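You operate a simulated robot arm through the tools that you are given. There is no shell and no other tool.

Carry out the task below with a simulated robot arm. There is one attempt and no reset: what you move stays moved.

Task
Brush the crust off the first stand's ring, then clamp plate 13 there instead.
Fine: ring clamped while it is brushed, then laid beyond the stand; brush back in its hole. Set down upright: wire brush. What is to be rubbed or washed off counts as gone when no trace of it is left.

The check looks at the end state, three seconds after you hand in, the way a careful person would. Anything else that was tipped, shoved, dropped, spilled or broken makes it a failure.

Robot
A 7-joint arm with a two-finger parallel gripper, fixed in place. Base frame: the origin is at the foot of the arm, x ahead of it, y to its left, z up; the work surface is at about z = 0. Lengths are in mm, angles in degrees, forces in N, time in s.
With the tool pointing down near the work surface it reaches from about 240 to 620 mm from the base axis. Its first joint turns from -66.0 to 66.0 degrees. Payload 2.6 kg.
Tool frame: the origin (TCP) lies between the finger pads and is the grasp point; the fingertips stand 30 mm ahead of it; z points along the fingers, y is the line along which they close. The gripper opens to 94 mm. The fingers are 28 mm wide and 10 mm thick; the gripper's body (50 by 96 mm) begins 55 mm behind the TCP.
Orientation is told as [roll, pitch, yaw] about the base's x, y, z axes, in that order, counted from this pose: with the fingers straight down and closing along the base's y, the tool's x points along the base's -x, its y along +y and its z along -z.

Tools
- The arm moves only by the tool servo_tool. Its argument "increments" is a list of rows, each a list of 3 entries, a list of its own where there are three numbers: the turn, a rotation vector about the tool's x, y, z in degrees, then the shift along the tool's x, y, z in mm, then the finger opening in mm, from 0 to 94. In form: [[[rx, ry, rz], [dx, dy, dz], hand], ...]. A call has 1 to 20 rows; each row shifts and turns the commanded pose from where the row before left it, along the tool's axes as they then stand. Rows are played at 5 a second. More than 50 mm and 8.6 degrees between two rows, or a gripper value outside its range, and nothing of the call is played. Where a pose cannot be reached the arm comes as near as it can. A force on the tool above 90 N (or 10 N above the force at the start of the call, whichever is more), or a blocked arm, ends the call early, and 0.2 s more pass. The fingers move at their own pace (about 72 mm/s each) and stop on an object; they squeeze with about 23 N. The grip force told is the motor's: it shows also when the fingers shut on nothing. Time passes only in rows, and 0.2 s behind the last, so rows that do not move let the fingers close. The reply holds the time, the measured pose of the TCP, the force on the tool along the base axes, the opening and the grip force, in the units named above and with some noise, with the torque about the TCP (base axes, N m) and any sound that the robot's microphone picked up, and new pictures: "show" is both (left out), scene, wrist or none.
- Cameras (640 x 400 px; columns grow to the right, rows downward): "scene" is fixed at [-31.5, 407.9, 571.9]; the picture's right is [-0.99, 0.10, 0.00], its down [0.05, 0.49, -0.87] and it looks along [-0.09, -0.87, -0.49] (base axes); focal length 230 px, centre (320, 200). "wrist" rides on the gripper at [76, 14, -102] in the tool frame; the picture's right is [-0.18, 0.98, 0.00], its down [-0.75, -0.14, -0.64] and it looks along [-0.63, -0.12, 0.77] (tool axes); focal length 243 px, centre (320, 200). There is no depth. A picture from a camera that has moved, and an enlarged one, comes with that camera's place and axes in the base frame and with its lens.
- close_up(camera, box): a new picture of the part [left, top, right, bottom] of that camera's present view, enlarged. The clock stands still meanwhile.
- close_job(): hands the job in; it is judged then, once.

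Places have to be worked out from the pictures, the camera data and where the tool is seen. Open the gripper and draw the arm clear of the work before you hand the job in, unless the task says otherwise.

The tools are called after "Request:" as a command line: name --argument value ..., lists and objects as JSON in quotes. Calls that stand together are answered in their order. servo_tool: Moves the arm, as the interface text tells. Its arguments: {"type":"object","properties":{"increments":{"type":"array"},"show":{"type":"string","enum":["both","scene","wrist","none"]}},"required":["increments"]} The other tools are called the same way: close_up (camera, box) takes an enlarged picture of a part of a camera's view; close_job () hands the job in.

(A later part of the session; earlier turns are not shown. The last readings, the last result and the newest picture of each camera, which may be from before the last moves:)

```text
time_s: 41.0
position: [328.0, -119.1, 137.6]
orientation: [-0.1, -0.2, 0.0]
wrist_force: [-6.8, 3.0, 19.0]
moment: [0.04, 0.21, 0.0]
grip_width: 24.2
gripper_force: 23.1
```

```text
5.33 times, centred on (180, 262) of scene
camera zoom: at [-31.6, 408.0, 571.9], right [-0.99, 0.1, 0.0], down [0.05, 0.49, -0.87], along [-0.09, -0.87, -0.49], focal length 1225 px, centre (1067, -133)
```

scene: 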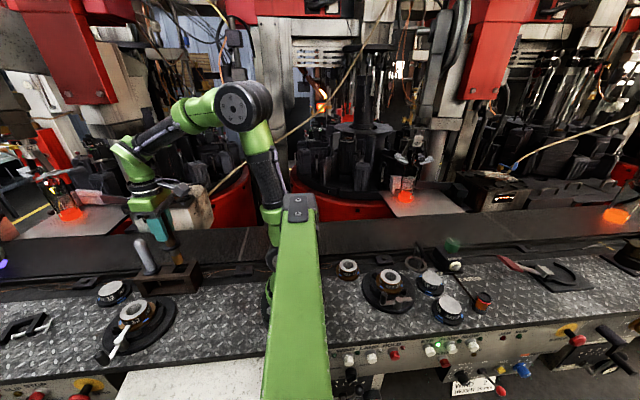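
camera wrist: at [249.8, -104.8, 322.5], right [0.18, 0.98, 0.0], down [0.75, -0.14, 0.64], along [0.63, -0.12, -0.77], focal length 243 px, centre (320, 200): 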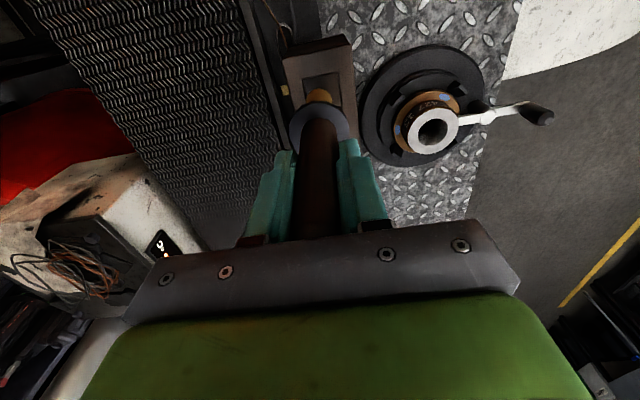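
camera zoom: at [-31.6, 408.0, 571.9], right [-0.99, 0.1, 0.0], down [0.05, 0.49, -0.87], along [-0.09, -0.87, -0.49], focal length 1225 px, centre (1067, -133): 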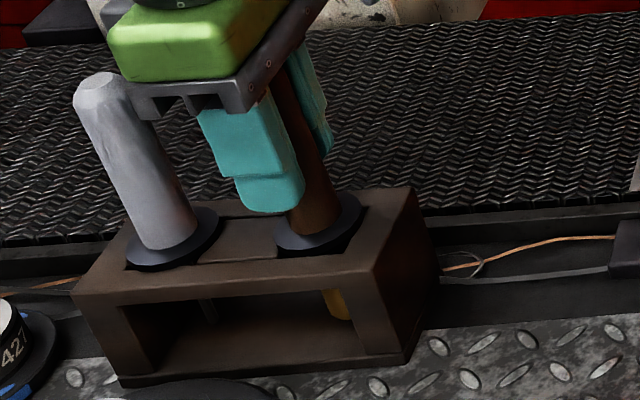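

The collar is seated (19 N). I relieve half a millimetre, open the fingers, and rise straight up.

Request:
servo_tool --increments '[[[0, 0, 0], [0, 0, -0.4], 10], [[0, 0, 0], [0, 0, 0], 28], [[0, 0, 0], [0, 0, 0], 40], [[0, 0, 0], [0, 0, 0], 56], [[0, 0, 0], [0, 0, -10], 60], [[0, 0, 0], [0, 0, -25], 60], [[0, 0, 0], [0, 0, -40], 60], [[0, 0, 0], [0, 0, -40], 60]]' --show "both"

Request:
close_up --camera "scene" --box '[125, 220, 215, 310]'

Request:
close_up --camera "wrist" --box '[240, 20, 440, 220]'

```text
time_s: 42.8
position: [326.8, -115.2, 253.7]
orientation: [0.0, 0.1, 0.0]
wrist_force: [0.3, -0.8, 0.1]
moment: [-0.02, 0.01, -0.03]
grip_width: 60.1
gripper_force: 0.0
camera wrist: at [250.8, -101.5, 357.1], right [0.18, 0.98, 0.0], down [0.75, -0.14, 0.64], along [0.63, -0.12, -0.77], focal length 243 px, centre (320, 200)
```

scene: 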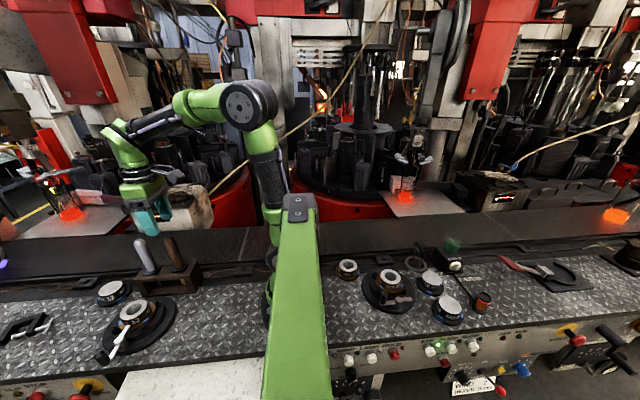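
wrist: 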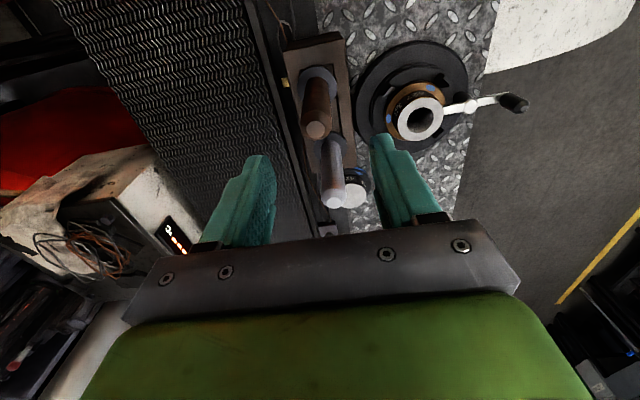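

```text
4.44 times, centred on (170, 265) of scene
camera zoom: at [-31.5, 407.9, 571.9], right [-0.99, 0.1, 0.0], down [0.05, 0.49, -0.87], along [-0.09, -0.87, -0.49], focal length 1021 px, centre (987, -89)
```

zoom: 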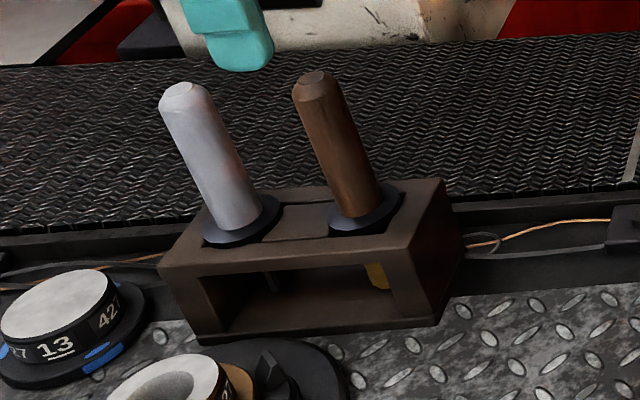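

```text
2.00 times, centred on (340, 120) of wrist
camera zoom: at [250.8, -101.5, 357.1], right [0.18, 0.98, 0.0], down [0.75, -0.14, 0.64], along [0.63, -0.12, -0.77], focal length 485 px, centre (280, 360)
```

zoom: 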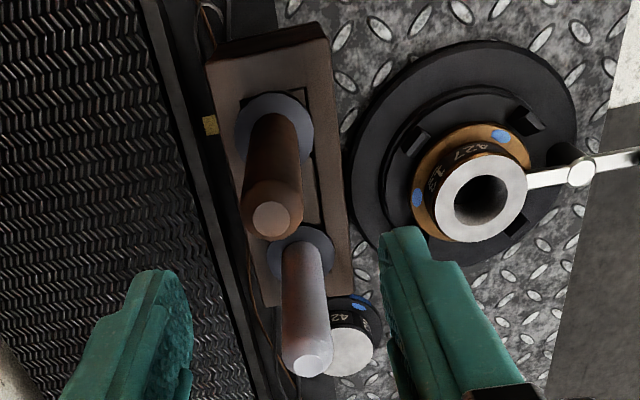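

The brush stands upright in its hole, rack and silver tool untouched. Now I go to the lever knob (about (389, 115)) to swing it open: translate, yaw to 90°, and lower to z≈190.

Request:
servo_tool --increments '[[[0, 0, 0], [-10.4, 38.8, 0], 40], [[0, 0, 0], [-10.4, 38.8, 0], 40], [[0, 0, 0], [-10.4, 38.8, 0], 40], [[0, 0, 0], [-10.4, 38.8, 0], 40], [[0, 0, 0], [-10.4, 38.8, 0], 40], [[0, 0, 0], [-10.4, 38.8, 0], 40], [[0, 0, -8.18], [0, 0, 0], 40], [[0, 0, -8.18], [0, 0, 0], 40], [[0, 0, -8.18], [0, 0, 0], 40], [[0, 0, -8.18], [0, 0, 0], 40], [[0, 0, -8.18], [0, 0, 0], 40], [[0, 0, -8.18], [0, 0, 0], 40], [[0, 0, -8.18], [0, 0, 0], 40], [[0, 0, -8.18], [0, 0, 0], 40], [[0, 0, -8.18], [0, 0, 0], 40], [[0, 0, -8.18], [0, 0, 0], 40], [[0, 0, -8.18], [0, 0, 0], 40], [[0, 0, 0], [0, 0, 40], 40], [[0, 0, 0], [0, 0, 40], 40], [[0, 0, 0], [0, 0, 40], 40]]' --show "wrist"

Request:
close_up --camera "wrist" --box '[220, 20, 420, 220]'

Request:
close_up --camera "scene" --box '[70, 265, 180, 365]'

```text
time_s: 47.0
position: [389.4, 115.6, 133.6]
orientation: [0.0, 0.0, 90.1]
wrist_force: [0.0, -0.2, -0.4]
moment: [0.01, 0.04, 0.0]
grip_width: 39.9
gripper_force: 0.0
camera wrist: at [376.0, 40.0, 238.1], right [-0.98, 0.18, 0.0], down [0.14, 0.75, 0.64], along [0.12, 0.63, -0.77], focal length 243 px, centre (320, 200)
```

wrist: 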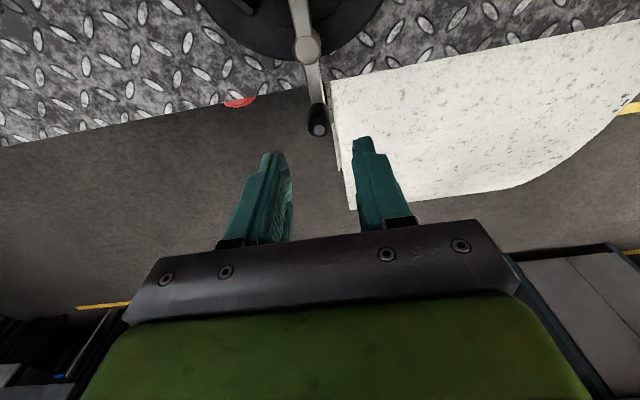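

```text
2.00 times, centred on (320, 120) of wrist
camera zoom: at [376.0, 40.0, 238.1], right [-0.98, 0.18, 0.0], down [0.14, 0.75, 0.64], along [0.12, 0.63, -0.77], focal length 485 px, centre (320, 360)
```

zoom: 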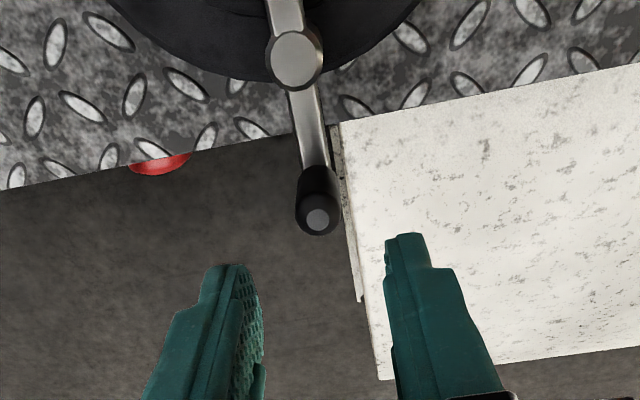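

```text
4.00 times, centred on (125, 315) of scene
camera zoom: at [-31.5, 407.9, 571.9], right [-0.99, 0.1, 0.0], down [0.05, 0.49, -0.87], along [-0.09, -0.87, -0.49], focal length 919 px, centre (1100, -260)
```

zoom: 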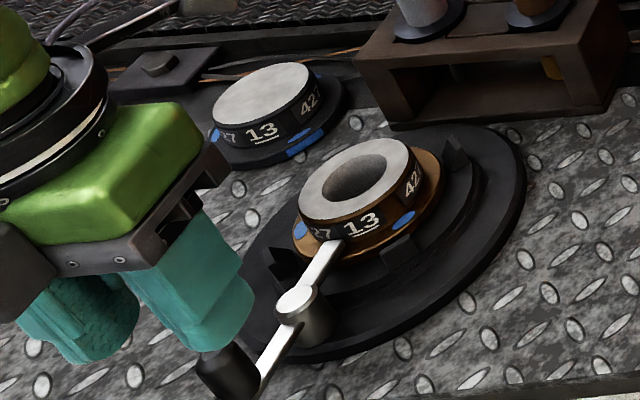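

The knob is centred under the fingers. I descend to fingertip z≈50, close to 22 mm, and start turning the lever back clockwise.

Request:
servo_tool --increments '[[[0, 0, 0], [0, 0, 20], 40], [[0, 0, 0], [0, 0, 20], 40], [[0, 0, 0], [0, 0, 14], 40], [[0, 0, 0], [0, 0, 0], 22], [[0, 0, 0], [0, 0, 0], 22], [[0, 0, 0], [0, -4, 0], 22], [[0, 0, 8], [0.4, -6.8, 0], 22], [[0, 0, 8], [0.4, -6.8, 0], 22], [[0, 0, 0], [0, 0, 0], 22]]' --show "wrist"

Request:
close_up --camera "wrist" --box '[220, 20, 420, 220]'

Request:
close_up --camera "scene" --box '[70, 265, 180, 365]'

```text
time_s: 49.0
position: [406.1, 114.8, 77.9]
orientation: [0.0, 0.0, 73.9]
wrist_force: [-0.4, -0.2, -0.4]
moment: [-0.01, -0.01, 0.03]
grip_width: 22.1
gripper_force: 0.0
camera wrist: at [371.9, 44.4, 182.9], right [-0.89, 0.45, 0.0], down [0.34, 0.69, 0.64], along [0.29, 0.57, -0.77], focal length 243 px, centre (320, 200)
```

wrist: 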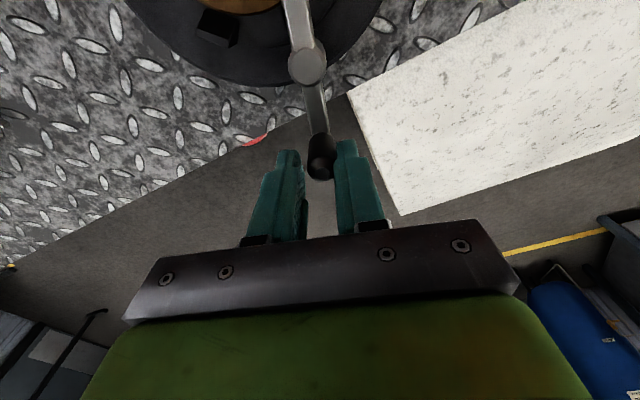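

```text
2.00 times, centred on (320, 120) of wrist
camera zoom: at [371.9, 44.4, 182.9], right [-0.89, 0.45, 0.0], down [0.34, 0.69, 0.64], along [0.29, 0.57, -0.77], focal length 485 px, centre (320, 360)
```

zoom: 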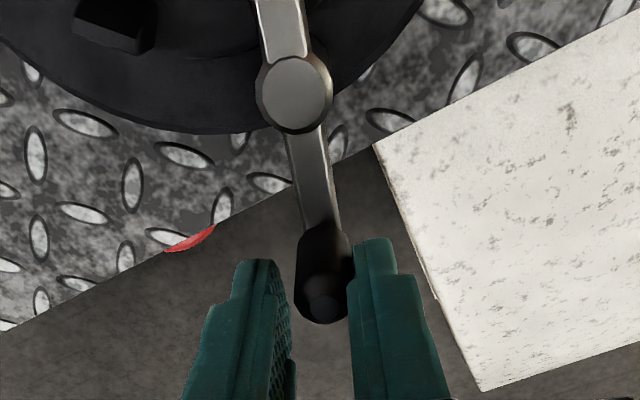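

```text
4.00 times, centred on (125, 315) of scene
camera zoom: at [-31.5, 407.9, 571.9], right [-0.99, 0.1, 0.0], down [0.05, 0.49, -0.87], along [-0.09, -0.87, -0.49], focal length 919 px, centre (1100, -260)
```

zoom: 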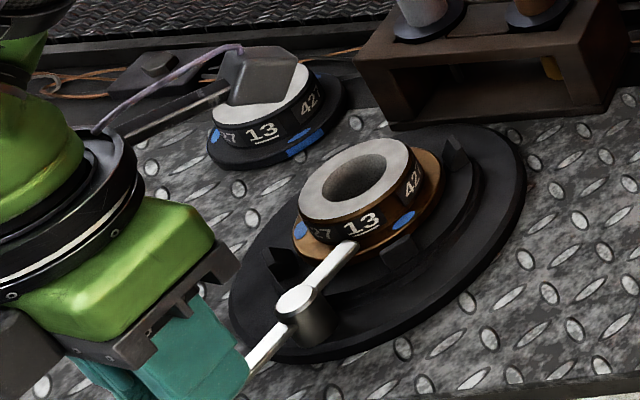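

The lever follows freely. I continue clockwise in 8° steps.

Request:
servo_tool --increments '[[[0, 0, 8], [0.4, -6.8, 0], 22], [[0, 0, 8], [0.4, -6.8, 0], 22], [[0, 0, 8], [0.4, -6.8, 0], 22], [[0, 0, 8], [0.4, -6.8, 0], 22], [[0, 0, 8], [0.4, -6.8, 0], 22]]' --show "wrist"

Request:
close_up --camera "wrist" --box '[220, 20, 420, 220]'

Request:
close_up --camera "scene" --box '[70, 265, 180, 365]'

```text
time_s: 50.2
position: [434.3, 96.5, 78.0]
orientation: [0.1, 0.0, 33.7]
wrist_force: [-0.7, -0.1, 0.2]
moment: [0.0, -0.01, -0.03]
grip_width: 22.1
gripper_force: 0.0
camera wrist: at [362.5, 64.4, 182.8], right [-0.39, 0.92, 0.0], down [0.7, 0.3, 0.64], along [0.59, 0.25, -0.77], focal length 243 px, centre (320, 200)
```

wrist: 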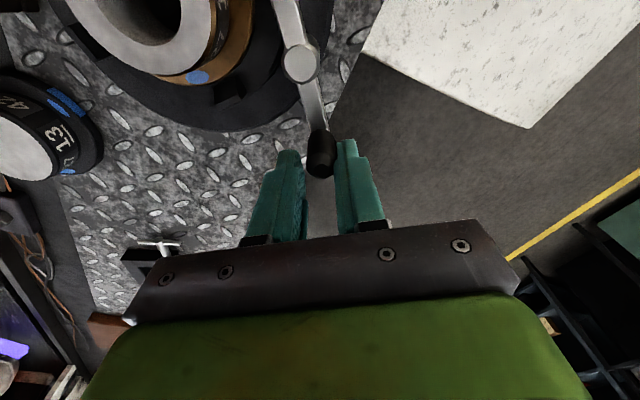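

```text
2.00 times, centred on (320, 120) of wrist
camera zoom: at [362.5, 64.4, 182.8], right [-0.39, 0.92, 0.0], down [0.7, 0.3, 0.64], along [0.59, 0.25, -0.77], focal length 485 px, centre (320, 360)
```

zoom: 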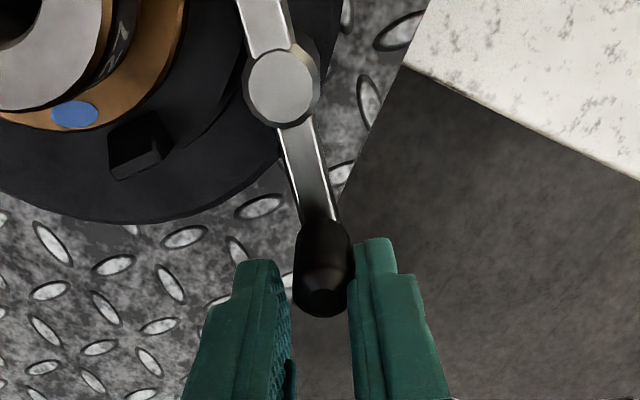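

```text
4.00 times, centred on (125, 315) of scene
camera zoom: at [-31.5, 407.9, 571.9], right [-0.99, 0.1, 0.0], down [0.05, 0.49, -0.87], along [-0.09, -0.87, -0.49], focal length 919 px, centre (1100, -260)
```

zoom: 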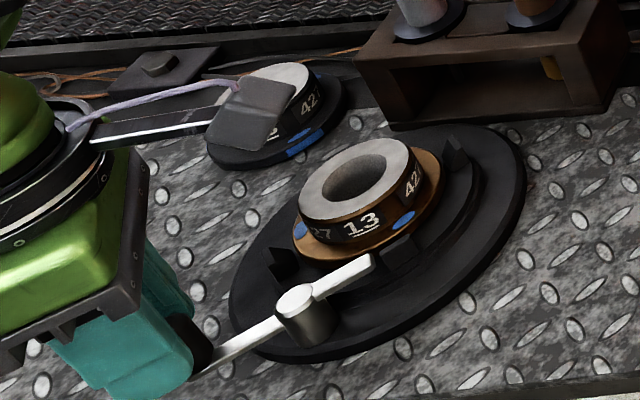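

Lever at about 37°. I finish the swing back to its starting (tangential) position.

Request:
servo_tool --increments '[[[0, 0, 8], [0.4, -6.8, 0], 22], [[0, 0, 8], [0.4, -6.8, 0], 22], [[0, 0, 8], [0.4, -6.8, 0], 22], [[0, 0, 8], [0.4, -6.8, 0], 22], [[0, 0, 2], [0, -2.5, 0], 22], [[0, 0, 0], [0, 0, 0], 22]]' --show "none"

Request:
close_up --camera "wrist" --box '[180, 20, 420, 220]'

Request:
close_up --camera "scene" --box '[70, 265, 180, 365]'

```text
time_s: 51.6
position: [443.8, 66.8, 78.6]
orientation: [0.1, 0.0, -0.2]
wrist_force: [0.1, 0.1, -0.1]
moment: [-0.02, -0.02, 0.03]
grip_width: 22.0
gripper_force: 0.0
```

```text
2.00 times, centred on (300, 120) of wrist
camera zoom: at [366.3, 80.8, 183.3], right [0.19, 0.98, 0.0], down [0.75, -0.14, 0.64], along [0.63, -0.12, -0.77], focal length 485 px, centre (360, 360)
```

zoom: 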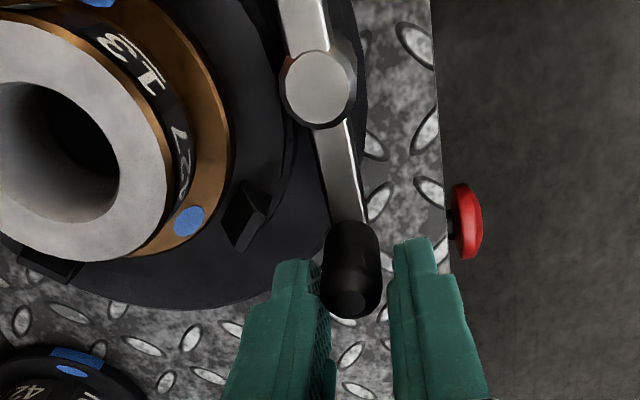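

```text
4.00 times, centred on (125, 315) of scene
camera zoom: at [-31.5, 407.9, 571.9], right [-0.99, 0.1, 0.0], down [0.05, 0.49, -0.87], along [-0.09, -0.87, -0.49], focal length 919 px, centre (1100, -260)
```

zoom: 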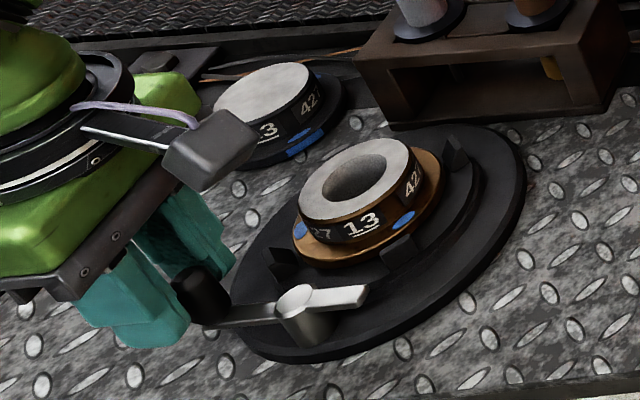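

The lever is back in its open position, tangential and clear of the flange. I open the fingers, rise, and move above the ring.

Request:
servo_tool --increments '[[[0, 0, 0], [0, -1, 0], 30], [[0, 0, 0], [0, 0, 0], 40], [[0, 0, 0], [0, 0, -20], 40], [[0, 0, 0], [0, 0, -30], 40], [[0, 0, 0], [0, 0, -20], 60], [[0, 0, 0], [20, -26, 0], 80], [[0, 0, 0], [34, -38, 0], 80], [[0, 0, 0], [0, 0, 0], 80]]' --show "both"

Request:
close_up --camera "wrist" --box '[220, 40, 420, 240]'

Request:
close_up --camera "scene" --box '[70, 265, 180, 365]'

```text
refused: row 7 steps farther than a row can; nothing moved
```

```text
2.00 times, centred on (320, 140) of wrist
camera zoom: at [366.3, 80.8, 183.3], right [0.19, 0.98, 0.0], down [0.75, -0.14, 0.64], along [0.63, -0.12, -0.77], focal length 485 px, centre (320, 320)
```

zoom: 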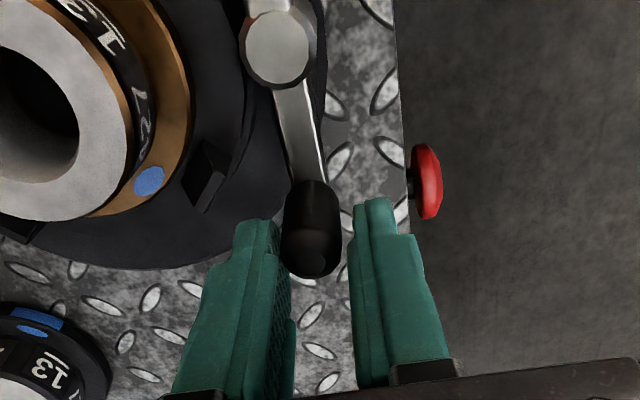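

```text
4.00 times, centred on (125, 315) of scene
camera zoom: at [-31.5, 407.9, 571.9], right [-0.99, 0.1, 0.0], down [0.05, 0.49, -0.87], along [-0.09, -0.87, -0.49], focal length 919 px, centre (1100, -260)
```

zoom: 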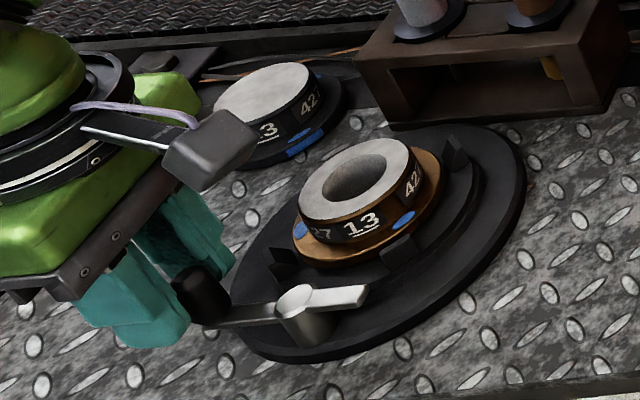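

The row was too long, so nothing moved. I resend the sequence with shorter rows.

Request:
servo_tool --increments '[[[0, 0, 0], [0, 0, 0], 30], [[0, 0, 0], [0, 0, 0], 40], [[0, 0, 0], [0, 0, -20], 40], [[0, 0, 0], [0, 0, -30], 40], [[0, 0, 0], [0, 0, -20], 60], [[0, 0, 0], [18, -22, 0], 80], [[0, 0, 0], [18, -22, 0], 80], [[0, 0, 0], [18, -22, 0], 80], [[0, 0, 0], [0, 0, 0], 80]]' --show "both"

Request:
close_up --camera "wrist" --box '[220, 40, 420, 240]'

Request:
close_up --camera "scene" --box '[70, 265, 180, 365]'

```text
time_s: 53.6
position: [388.4, 0.7, 149.8]
orientation: [0.0, 0.0, 0.0]
wrist_force: [0.3, -0.3, 0.0]
moment: [-0.04, 0.03, -0.02]
grip_width: 79.8
gripper_force: 0.1
camera wrist: at [312.6, 14.6, 253.9], right [0.18, 0.98, 0.0], down [0.75, -0.14, 0.64], along [0.63, -0.12, -0.77], focal length 243 px, centre (320, 200)
```

scene: 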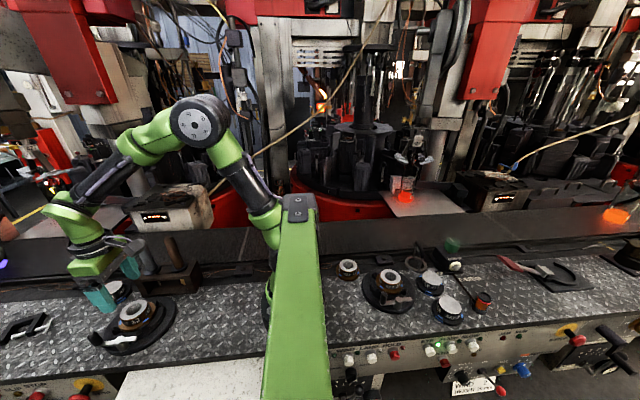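
wrist: 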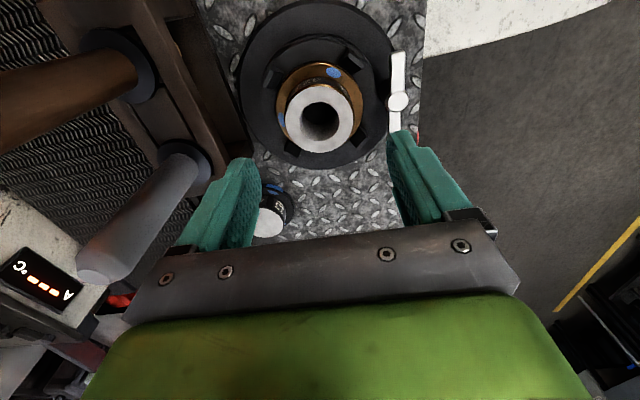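

```text
2.00 times, centred on (320, 140) of wrist
camera zoom: at [312.6, 14.6, 253.9], right [0.18, 0.98, 0.0], down [0.75, -0.14, 0.64], along [0.63, -0.12, -0.77], focal length 485 px, centre (320, 320)
```

zoom: 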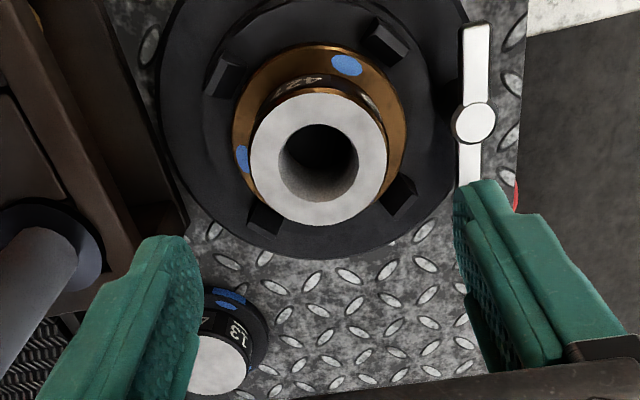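

```text
4.00 times, centred on (125, 315) of scene
camera zoom: at [-31.5, 407.9, 571.9], right [-0.99, 0.1, 0.0], down [0.05, 0.49, -0.87], along [-0.09, -0.87, -0.49], focal length 919 px, centre (1100, -260)
```

zoom: 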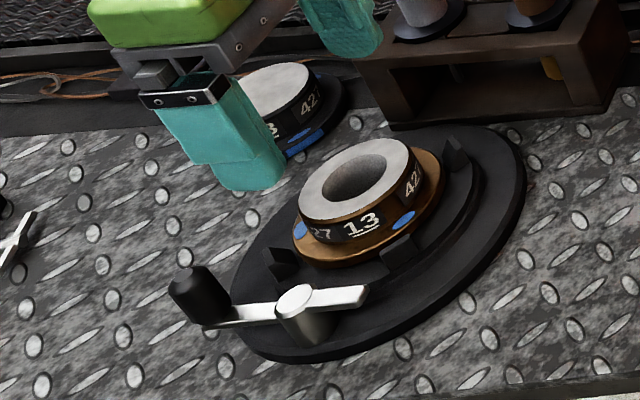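

The ring is centred at about (390.5, 0), body about 58 mm across, flange top about z 40. I correct by 2 mm and descend with a 72 mm opening so the tips stop at z≈44, above the flange and inside the stops.

Request:
servo_tool --increments '[[[0, 0, 0], [-2, -0.5, 20], 72], [[0, 0, 0], [0, 0, 20], 72], [[0, 0, 0], [0, 0, 15], 72], [[0, 0, 0], [0, 0, 10], 72], [[0, 0, 0], [0, 0, 6], 72], [[0, 0, 0], [0, 0, 4], 72], [[0, 0, 0], [0, 0, 0], 72]]' --show "both"

Request:
close_up --camera "wrist" --box '[200, 40, 440, 240]'

Request:
close_up --camera "scene" --box '[90, 275, 180, 355]'

```text
time_s: 55.2
position: [390.3, 0.3, 75.1]
orientation: [0.1, 0.0, -0.1]
wrist_force: [0.8, 0.3, 0.2]
moment: [-0.02, -0.05, -0.01]
grip_width: 72.1
gripper_force: 0.1
camera wrist: at [314.3, 14.2, 178.8], right [0.18, 0.98, 0.0], down [0.75, -0.14, 0.64], along [0.63, -0.12, -0.77], focal length 243 px, centre (320, 200)
```

scene: 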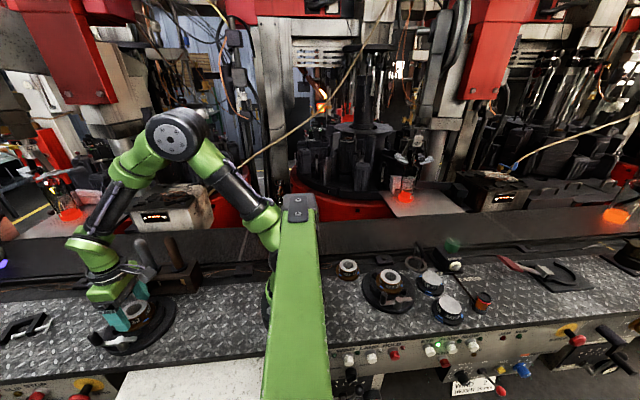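
wrist: 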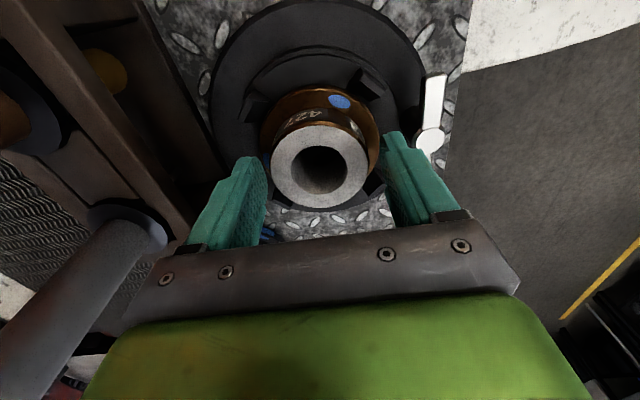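

```text
2.00 times, centred on (320, 140) of wrist
camera zoom: at [314.3, 14.2, 178.8], right [0.18, 0.98, 0.0], down [0.75, -0.14, 0.64], along [0.63, -0.12, -0.77], focal length 485 px, centre (320, 320)
```

zoom: 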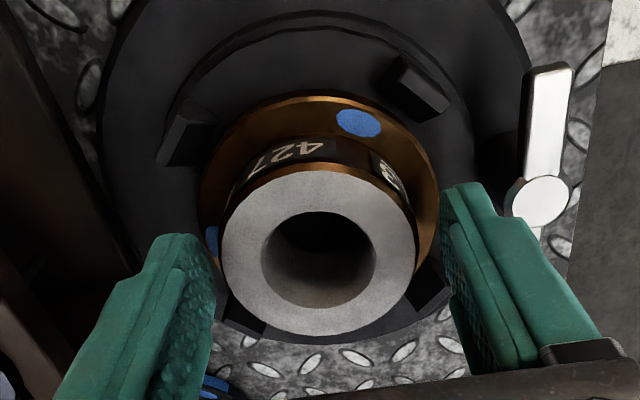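

```text
5.00 times, centred on (135, 315) of scene
camera zoom: at [-31.5, 407.9, 571.9], right [-0.99, 0.1, 0.0], down [0.05, 0.49, -0.87], along [-0.09, -0.87, -0.49], focal length 1149 px, centre (1245, -375)
```

zoom: 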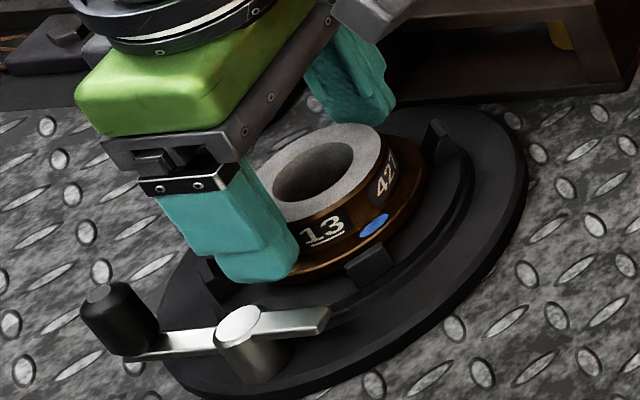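

Aligned, with no contact. I close on the ring body.

Request:
servo_tool --increments '[[[0, 0, 0], [0, 0, 0], 64], [[0, 0, 0], [0, 0, 0], 58], [[0, 0, 0], [0, 0, 0], 45], [[0, 0, 0], [0, 0, 0], 45], [[0, 0, 0], [0, 0, 0], 45]]' --show "none"

Request:
close_up --camera "wrist" --box '[200, 40, 440, 240]'

Request:
close_up --camera "scene" --box '[90, 275, 180, 355]'

```text
time_s: 56.4
position: [391.1, 0.1, 74.6]
orientation: [0.0, 0.0, 0.0]
wrist_force: [0.0, -1.4, -0.2]
moment: [0.02, 0.05, -0.02]
grip_width: 57.2
gripper_force: 23.1
```

```text
2.00 times, centred on (320, 140) of wrist
camera zoom: at [314.3, 14.1, 178.9], right [0.18, 0.98, 0.0], down [0.75, -0.14, 0.64], along [0.63, -0.12, -0.77], focal length 485 px, centre (320, 320)
```

zoom: 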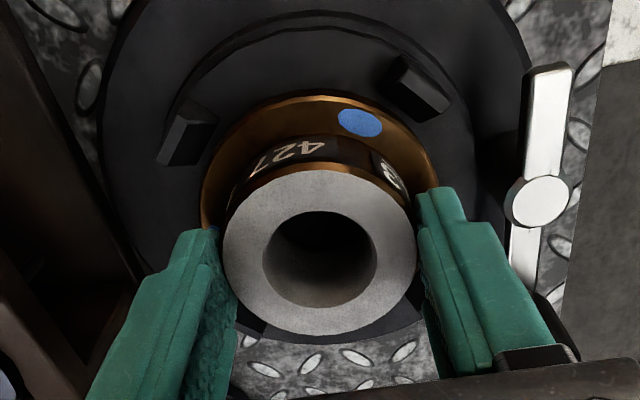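

```text
5.00 times, centred on (135, 315) of scene
camera zoom: at [-31.5, 407.9, 571.9], right [-0.99, 0.1, 0.0], down [0.05, 0.49, -0.87], along [-0.09, -0.87, -0.49], focal length 1149 px, centre (1245, -375)
```

zoom: 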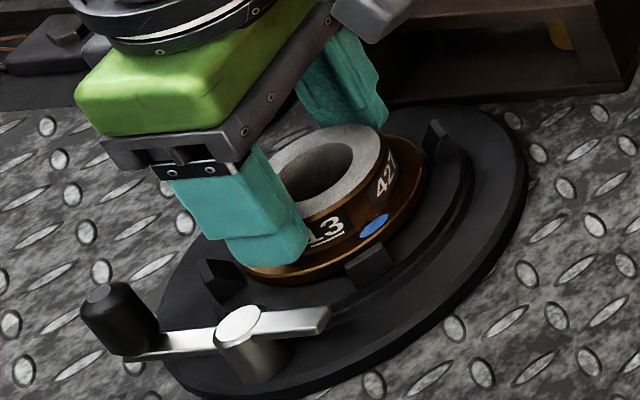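

The ring is held (57.2 mm, 23 N). I lift it straight up 60 mm, slowly at first.

Request:
servo_tool --increments '[[[0, 0, 0], [0, 0, -3], 45], [[0, 0, 0], [0, 0, -7], 45], [[0, 0, 0], [0, 0, -15], 45], [[0, 0, 0], [0, 0, -20], 45], [[0, 0, 0], [0, 0, -15], 45], [[0, 0, 0], [0, 0, 0], 45]]' --show "both"

Request:
close_up --camera "scene" --box '[80, 255, 180, 355]'

Request:
close_up --camera "wrist" --box '[200, 40, 440, 240]'

```text
time_s: 57.8
position: [390.5, 0.3, 134.5]
orientation: [0.0, 0.0, 0.0]
wrist_force: [0.1, 0.0, -0.8]
moment: [-0.02, 0.01, -0.02]
grip_width: 44.8
gripper_force: 0.1
camera wrist: at [314.5, 14.4, 239.4], right [0.18, 0.98, 0.0], down [0.75, -0.14, 0.64], along [0.63, -0.12, -0.77], focal length 243 px, centre (320, 200)
```

scene: 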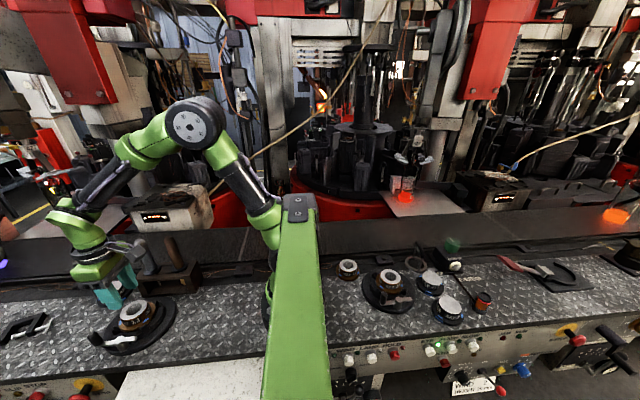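
wrist: 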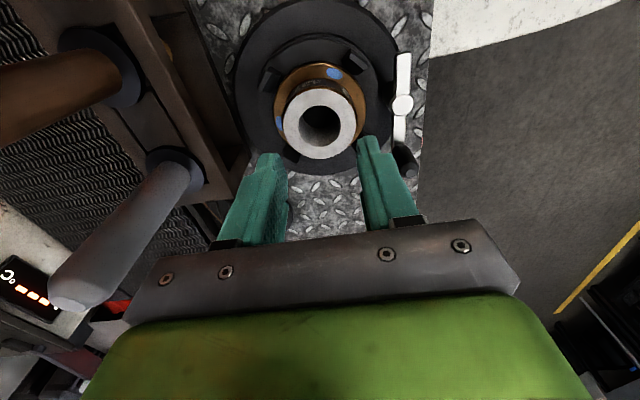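

```text
4.00 times, centred on (130, 305) of scene
camera zoom: at [-31.5, 407.9, 571.9], right [-0.99, 0.1, 0.0], down [0.05, 0.49, -0.87], along [-0.09, -0.87, -0.49], focal length 919 px, centre (1080, -220)
```

zoom: 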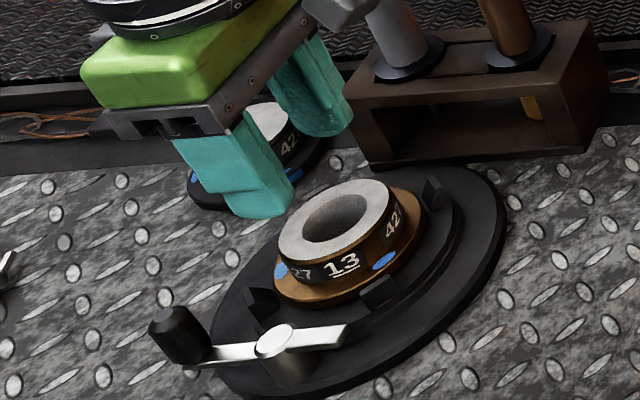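

```text
2.00 times, centred on (320, 140) of wrist
camera zoom: at [314.5, 14.4, 239.4], right [0.18, 0.98, 0.0], down [0.75, -0.14, 0.64], along [0.63, -0.12, -0.77], focal length 485 px, centre (320, 320)
```

zoom: 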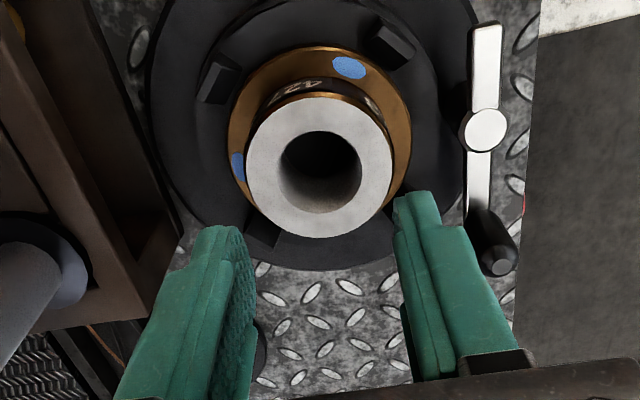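

The fingers shut past the ring (44.8 mm): it slipped out and stayed on its stand. I look closely at the ring's profile to see why, it may be conical.

Request:
close_up --camera "scene" --box '[117, 298, 152, 333]'

Request:
close_up --camera "wrist" --box '[260, 60, 380, 180]'

Request:
close_up --camera "scene" --box '[335, 255, 360, 285]'

Request:
close_up --camera "scene" --box '[365, 262, 415, 307]'

```text
11.43 times, centred on (134, 316) of scene
camera zoom: at [-31.5, 407.9, 571.9], right [-0.99, 0.1, 0.0], down [0.05, 0.49, -0.87], along [-0.09, -0.87, -0.49], focal length 2625 px, centre (2440, -1120)
```

zoom: 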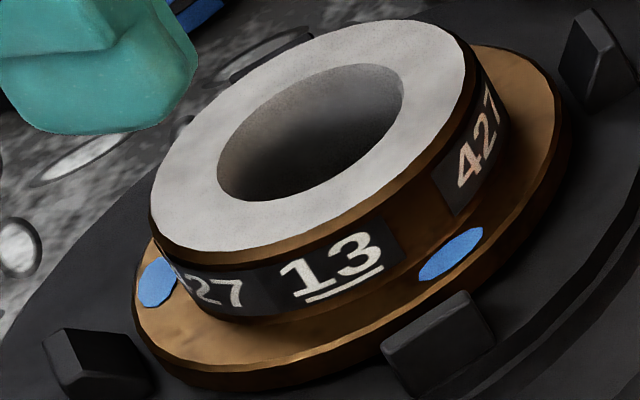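

```text
3.33 times, centred on (320, 120) of wrist
camera zoom: at [314.5, 14.4, 239.4], right [0.18, 0.98, 0.0], down [0.75, -0.14, 0.64], along [0.63, -0.12, -0.77], focal length 809 px, centre (320, 467)
```

zoom: 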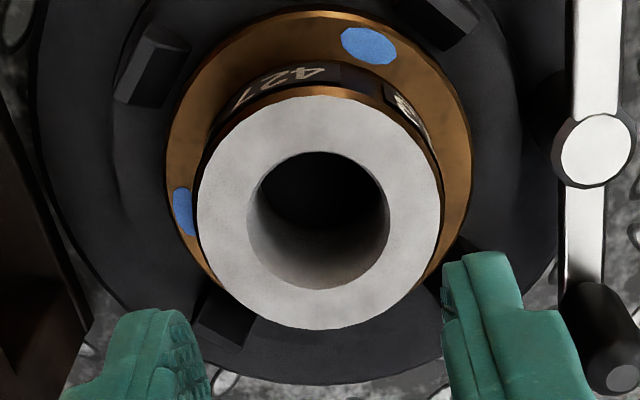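

```text
13.33 times, centred on (348, 270) of scene
camera zoom: at [-31.5, 407.9, 571.9], right [-0.99, 0.1, 0.0], down [0.05, 0.49, -0.87], along [-0.09, -0.87, -0.49], focal length 3063 px, centre (-47, -733)
```

zoom: 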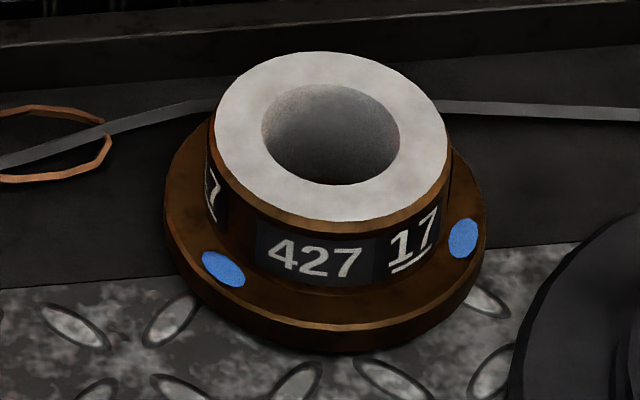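

```text
8.89 times, centred on (390, 284) of scene
camera zoom: at [-31.5, 407.9, 571.9], right [-0.99, 0.1, 0.0], down [0.05, 0.49, -0.87], along [-0.09, -0.87, -0.49], focal length 2042 px, centre (-302, -551)
```

zoom: 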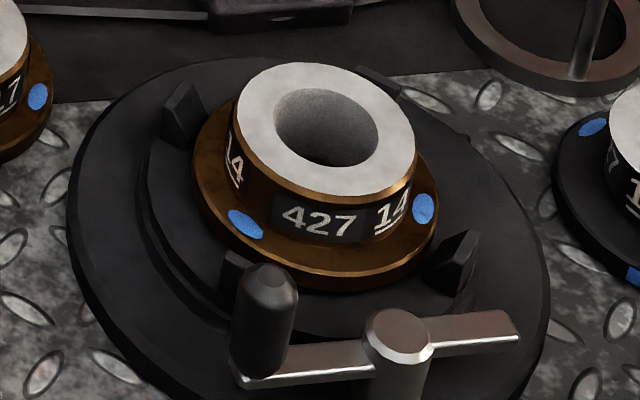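

The body looks close to cylindrical, so the first grip was probably too shallow on it. I open, go down again 3 mm deeper so the tips reach just above the flange, and will lift in tiny monitored steps.

Request:
servo_tool --increments '[[[0, 0, 0], [0, 0, 0], 60], [[0, 0, 0], [0, 0, 0], 72], [[0, 0, 0], [0, 0, 20], 72], [[0, 0, 0], [0, 0, 20], 72], [[0, 0, 0], [0, 0, 12], 72], [[0, 0, 0], [0, 0, 6], 72], [[0, 0, 0], [0, 0, 2], 72], [[0, 0, 0], [0, 0, 2], 72], [[0, 0, 0], [0, 0, 0], 72]]' --show "none"

Request:
close_up --camera "wrist" --box '[200, 40, 440, 240]'

Request:
close_up --camera "scene" --box '[105, 285, 165, 345]'

```text
time_s: 59.8
position: [390.1, -0.1, 71.6]
orientation: [-0.1, 0.0, 0.0]
wrist_force: [-0.4, -0.8, 0.9]
moment: [-0.03, 0.0, -0.04]
grip_width: 72.0
gripper_force: 0.0
```

```text
2.00 times, centred on (320, 140) of wrist
camera zoom: at [314.0, 13.8, 176.0], right [0.18, 0.98, 0.0], down [0.75, -0.14, 0.64], along [0.63, -0.12, -0.77], focal length 485 px, centre (320, 320)
```

zoom: 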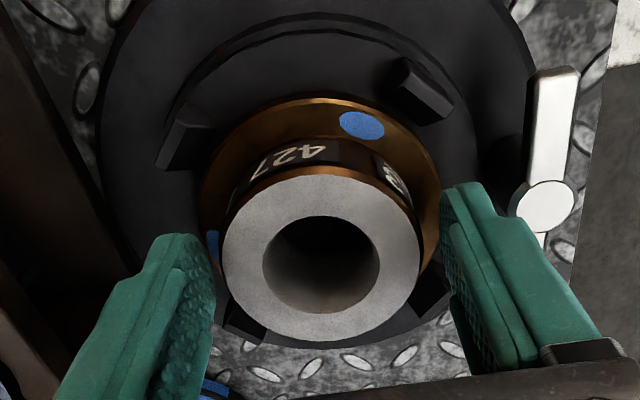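

```text
6.67 times, centred on (135, 315) of scene
camera zoom: at [-31.5, 407.9, 571.9], right [-0.99, 0.1, 0.0], down [0.05, 0.49, -0.87], along [-0.09, -0.87, -0.49], focal length 1532 px, centre (1553, -567)
```

zoom: 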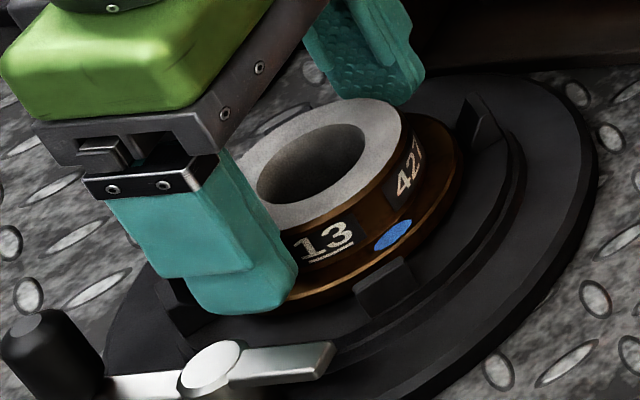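

No contact yet. I step down 1 mm at a time to find the flange top.

Request:
servo_tool --increments '[[[0, 0, 0], [0, 0, 0], 66], [[0, 0, 0], [0, 0, 1], 66], [[0, 0, 0], [0, 0, 1], 66], [[0, 0, 0], [0, 0, 0], 66]]' --show "none"

Request:
servo_tool --increments '[[[0, 0, 0], [0, 0, 1], 66], [[0, 0, 0], [0, 0, 0], 66]]' --show "none"

Request:
servo_tool --increments '[[[0, 0, 0], [0, 0, 1], 66], [[0, 0, 0], [0, 0, 0], 66]]' --show "none"

```text
time_s: 60.8
position: [391.7, 0.0, 69.3]
orientation: [-0.1, 0.0, 0.1]
wrist_force: [0.6, -0.2, -0.6]
moment: [-0.01, 0.0, 0.01]
grip_width: 65.9
gripper_force: 0.0
```

```text
time_s: 61.4
position: [390.0, 0.2, 70.0]
orientation: [0.0, 0.0, 0.0]
wrist_force: [0.1, 0.1, -0.3]
moment: [-0.02, -0.04, 0.03]
grip_width: 65.6
gripper_force: 0.1
```

```text
time_s: 62.0
position: [391.0, 1.0, 67.6]
orientation: [0.0, 0.0, 0.0]
wrist_force: [-0.4, 0.4, 1.7]
moment: [0.04, 0.04, 0.03]
grip_width: 66.0
gripper_force: 0.1
```

Request:
servo_tool --increments '[[[0, 0, 0], [0, 0, 0.7], 66], [[0, 0, 0], [0, 0, 0], 66]]' --show "none"

Request:
close_up --camera "wrist" --box '[200, 40, 440, 240]'

Request:
close_up --camera "scene" --box '[105, 285, 165, 345]'

```text
time_s: 62.6
position: [392.0, 0.4, 67.9]
orientation: [0.0, 0.0, -0.1]
wrist_force: [-5.7, -3.0, 15.7]
moment: [-0.02, 0.28, 0.11]
grip_width: 65.7
gripper_force: 0.0
```

```text
2.00 times, centred on (320, 140) of wrist
camera zoom: at [314.4, 13.9, 172.0], right [0.18, 0.98, 0.0], down [0.75, -0.14, 0.64], along [0.63, -0.12, -0.77], focal length 485 px, centre (320, 320)
```

zoom: 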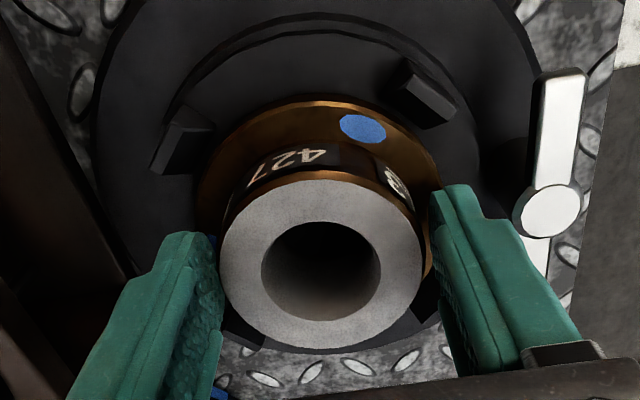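

```text
6.67 times, centred on (135, 315) of scene
camera zoom: at [-31.6, 407.9, 571.9], right [-0.99, 0.1, 0.0], down [0.05, 0.49, -0.87], along [-0.09, -0.87, -0.49], focal length 1532 px, centre (1553, -567)
```

zoom: 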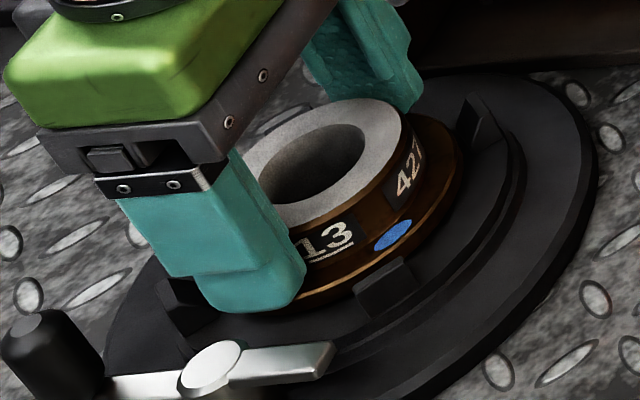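

The tips touch the flange at TCP z≈68 (flange top z≈38). I back up 0.8 mm, close firmly, wait, then lift 2 mm and read.

Request:
servo_tool --increments '[[[0, 0, 0], [0, 0, -0.9], 66], [[0, 0, 0], [0, 0, 0], 60], [[0, 0, 0], [0, 0, 0], 40], [[0, 0, 0], [0, 0, 0], 40], [[0, 0, 0], [0, 0, 0], 40]]' --show "none"

Request:
servo_tool --increments '[[[0, 0, 0], [0, 0, -1], 40], [[0, 0, 0], [0, 0, -1], 40], [[0, 0, 0], [0, 0, 0], 40]]' --show "none"

Request:
close_up --camera "scene" --box '[105, 285, 165, 345]'

```text
time_s: 63.8
position: [390.7, -0.1, 67.5]
orientation: [0.1, 0.0, 0.0]
wrist_force: [1.4, 1.3, 0.3]
moment: [-0.05, -0.18, 0.03]
grip_width: 57.1
gripper_force: 23.3
```

```text
time_s: 64.6
position: [391.4, -0.2, 69.9]
orientation: [0.1, -0.1, 0.0]
wrist_force: [0.2, -0.2, -0.3]
moment: [0.04, 0.0, -0.03]
grip_width: 57.2
gripper_force: 23.4
```

```text
6.67 times, centred on (135, 315) of scene
camera zoom: at [-31.5, 407.9, 571.9], right [-0.99, 0.1, 0.0], down [0.05, 0.49, -0.87], along [-0.09, -0.87, -0.49], focal length 1532 px, centre (1553, -567)
```

zoom: 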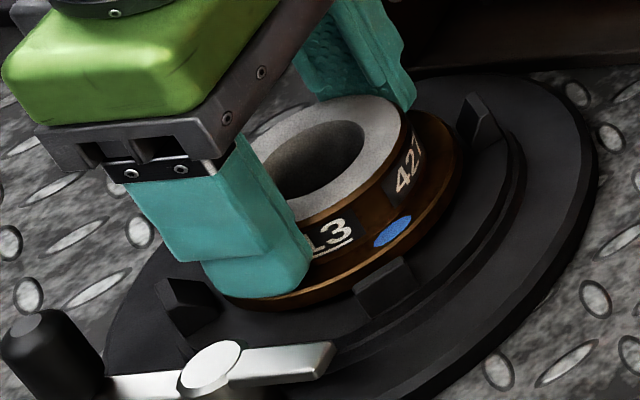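

Request:
servo_tool --increments '[[[0, 0, 0], [0, 0, -1.5], 40], [[0, 0, 0], [0, 0, -1.5], 40], [[0, 0, 0], [0, 0, 0], 40]]' --show "none"

Request:
close_up --camera "scene" --box '[105, 285, 165, 345]'

Request:
close_up --camera "wrist" --box '[200, 40, 440, 240]'

```text
time_s: 65.4
position: [389.8, 0.3, 74.6]
orientation: [0.0, 0.0, 0.0]
wrist_force: [-0.3, -1.0, -5.6]
moment: [0.01, 0.02, 0.02]
grip_width: 57.3
gripper_force: 23.2
```

```text
6.67 times, centred on (135, 315) of scene
camera zoom: at [-31.5, 407.9, 571.9], right [-0.99, 0.1, 0.0], down [0.05, 0.49, -0.87], along [-0.09, -0.87, -0.49], focal length 1532 px, centre (1553, -567)
```

zoom: 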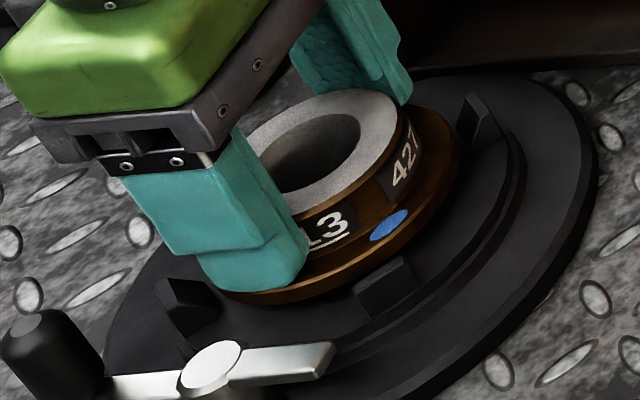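

```text
2.00 times, centred on (320, 140) of wrist
camera zoom: at [314.1, 13.9, 177.4], right [0.18, 0.98, 0.0], down [0.75, -0.14, 0.64], along [0.63, -0.12, -0.77], focal length 485 px, centre (320, 320)
```

zoom: 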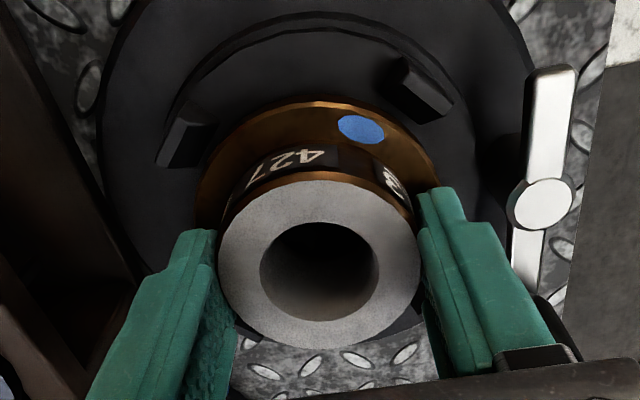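

Now the ring's weight shows (−5.6 N) and it has risen with the fingers. I lift on slowly and check that it holds.

Request:
servo_tool --increments '[[[0, 0, 0], [0, 0, -2], 40], [[0, 0, 0], [0, 0, -3], 40], [[0, 0, 0], [0, 0, -4], 40], [[0, 0, 0], [0, 0, -4], 40], [[0, 0, 0], [0, 0, 0], 40]]' --show "none"

Request:
close_up --camera "scene" --box '[105, 285, 165, 345]'

Request:
close_up --camera "wrist" --box '[200, 40, 440, 240]'

```text
time_s: 66.6
position: [390.6, 0.3, 86.7]
orientation: [0.1, 0.0, 0.1]
wrist_force: [0.9, -0.4, -4.4]
moment: [0.02, 0.04, -0.03]
grip_width: 57.3
gripper_force: 23.2
```

```text
6.67 times, centred on (135, 315) of scene
camera zoom: at [-31.5, 407.9, 571.9], right [-0.99, 0.1, 0.0], down [0.05, 0.49, -0.87], along [-0.09, -0.87, -0.49], focal length 1532 px, centre (1553, -567)
```

zoom: 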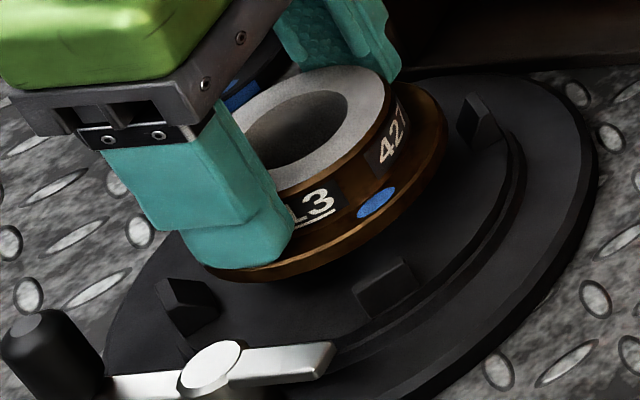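

```text
2.00 times, centred on (320, 140) of wrist
camera zoom: at [314.0, 13.9, 190.7], right [0.18, 0.98, 0.0], down [0.75, -0.14, 0.64], along [0.63, -0.12, -0.77], focal length 485 px, centre (320, 320)
```

zoom: 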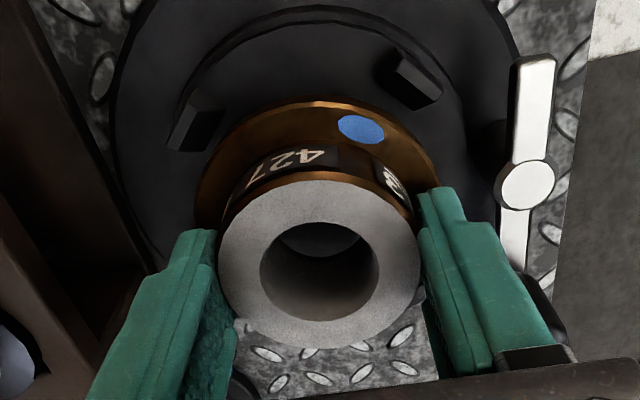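

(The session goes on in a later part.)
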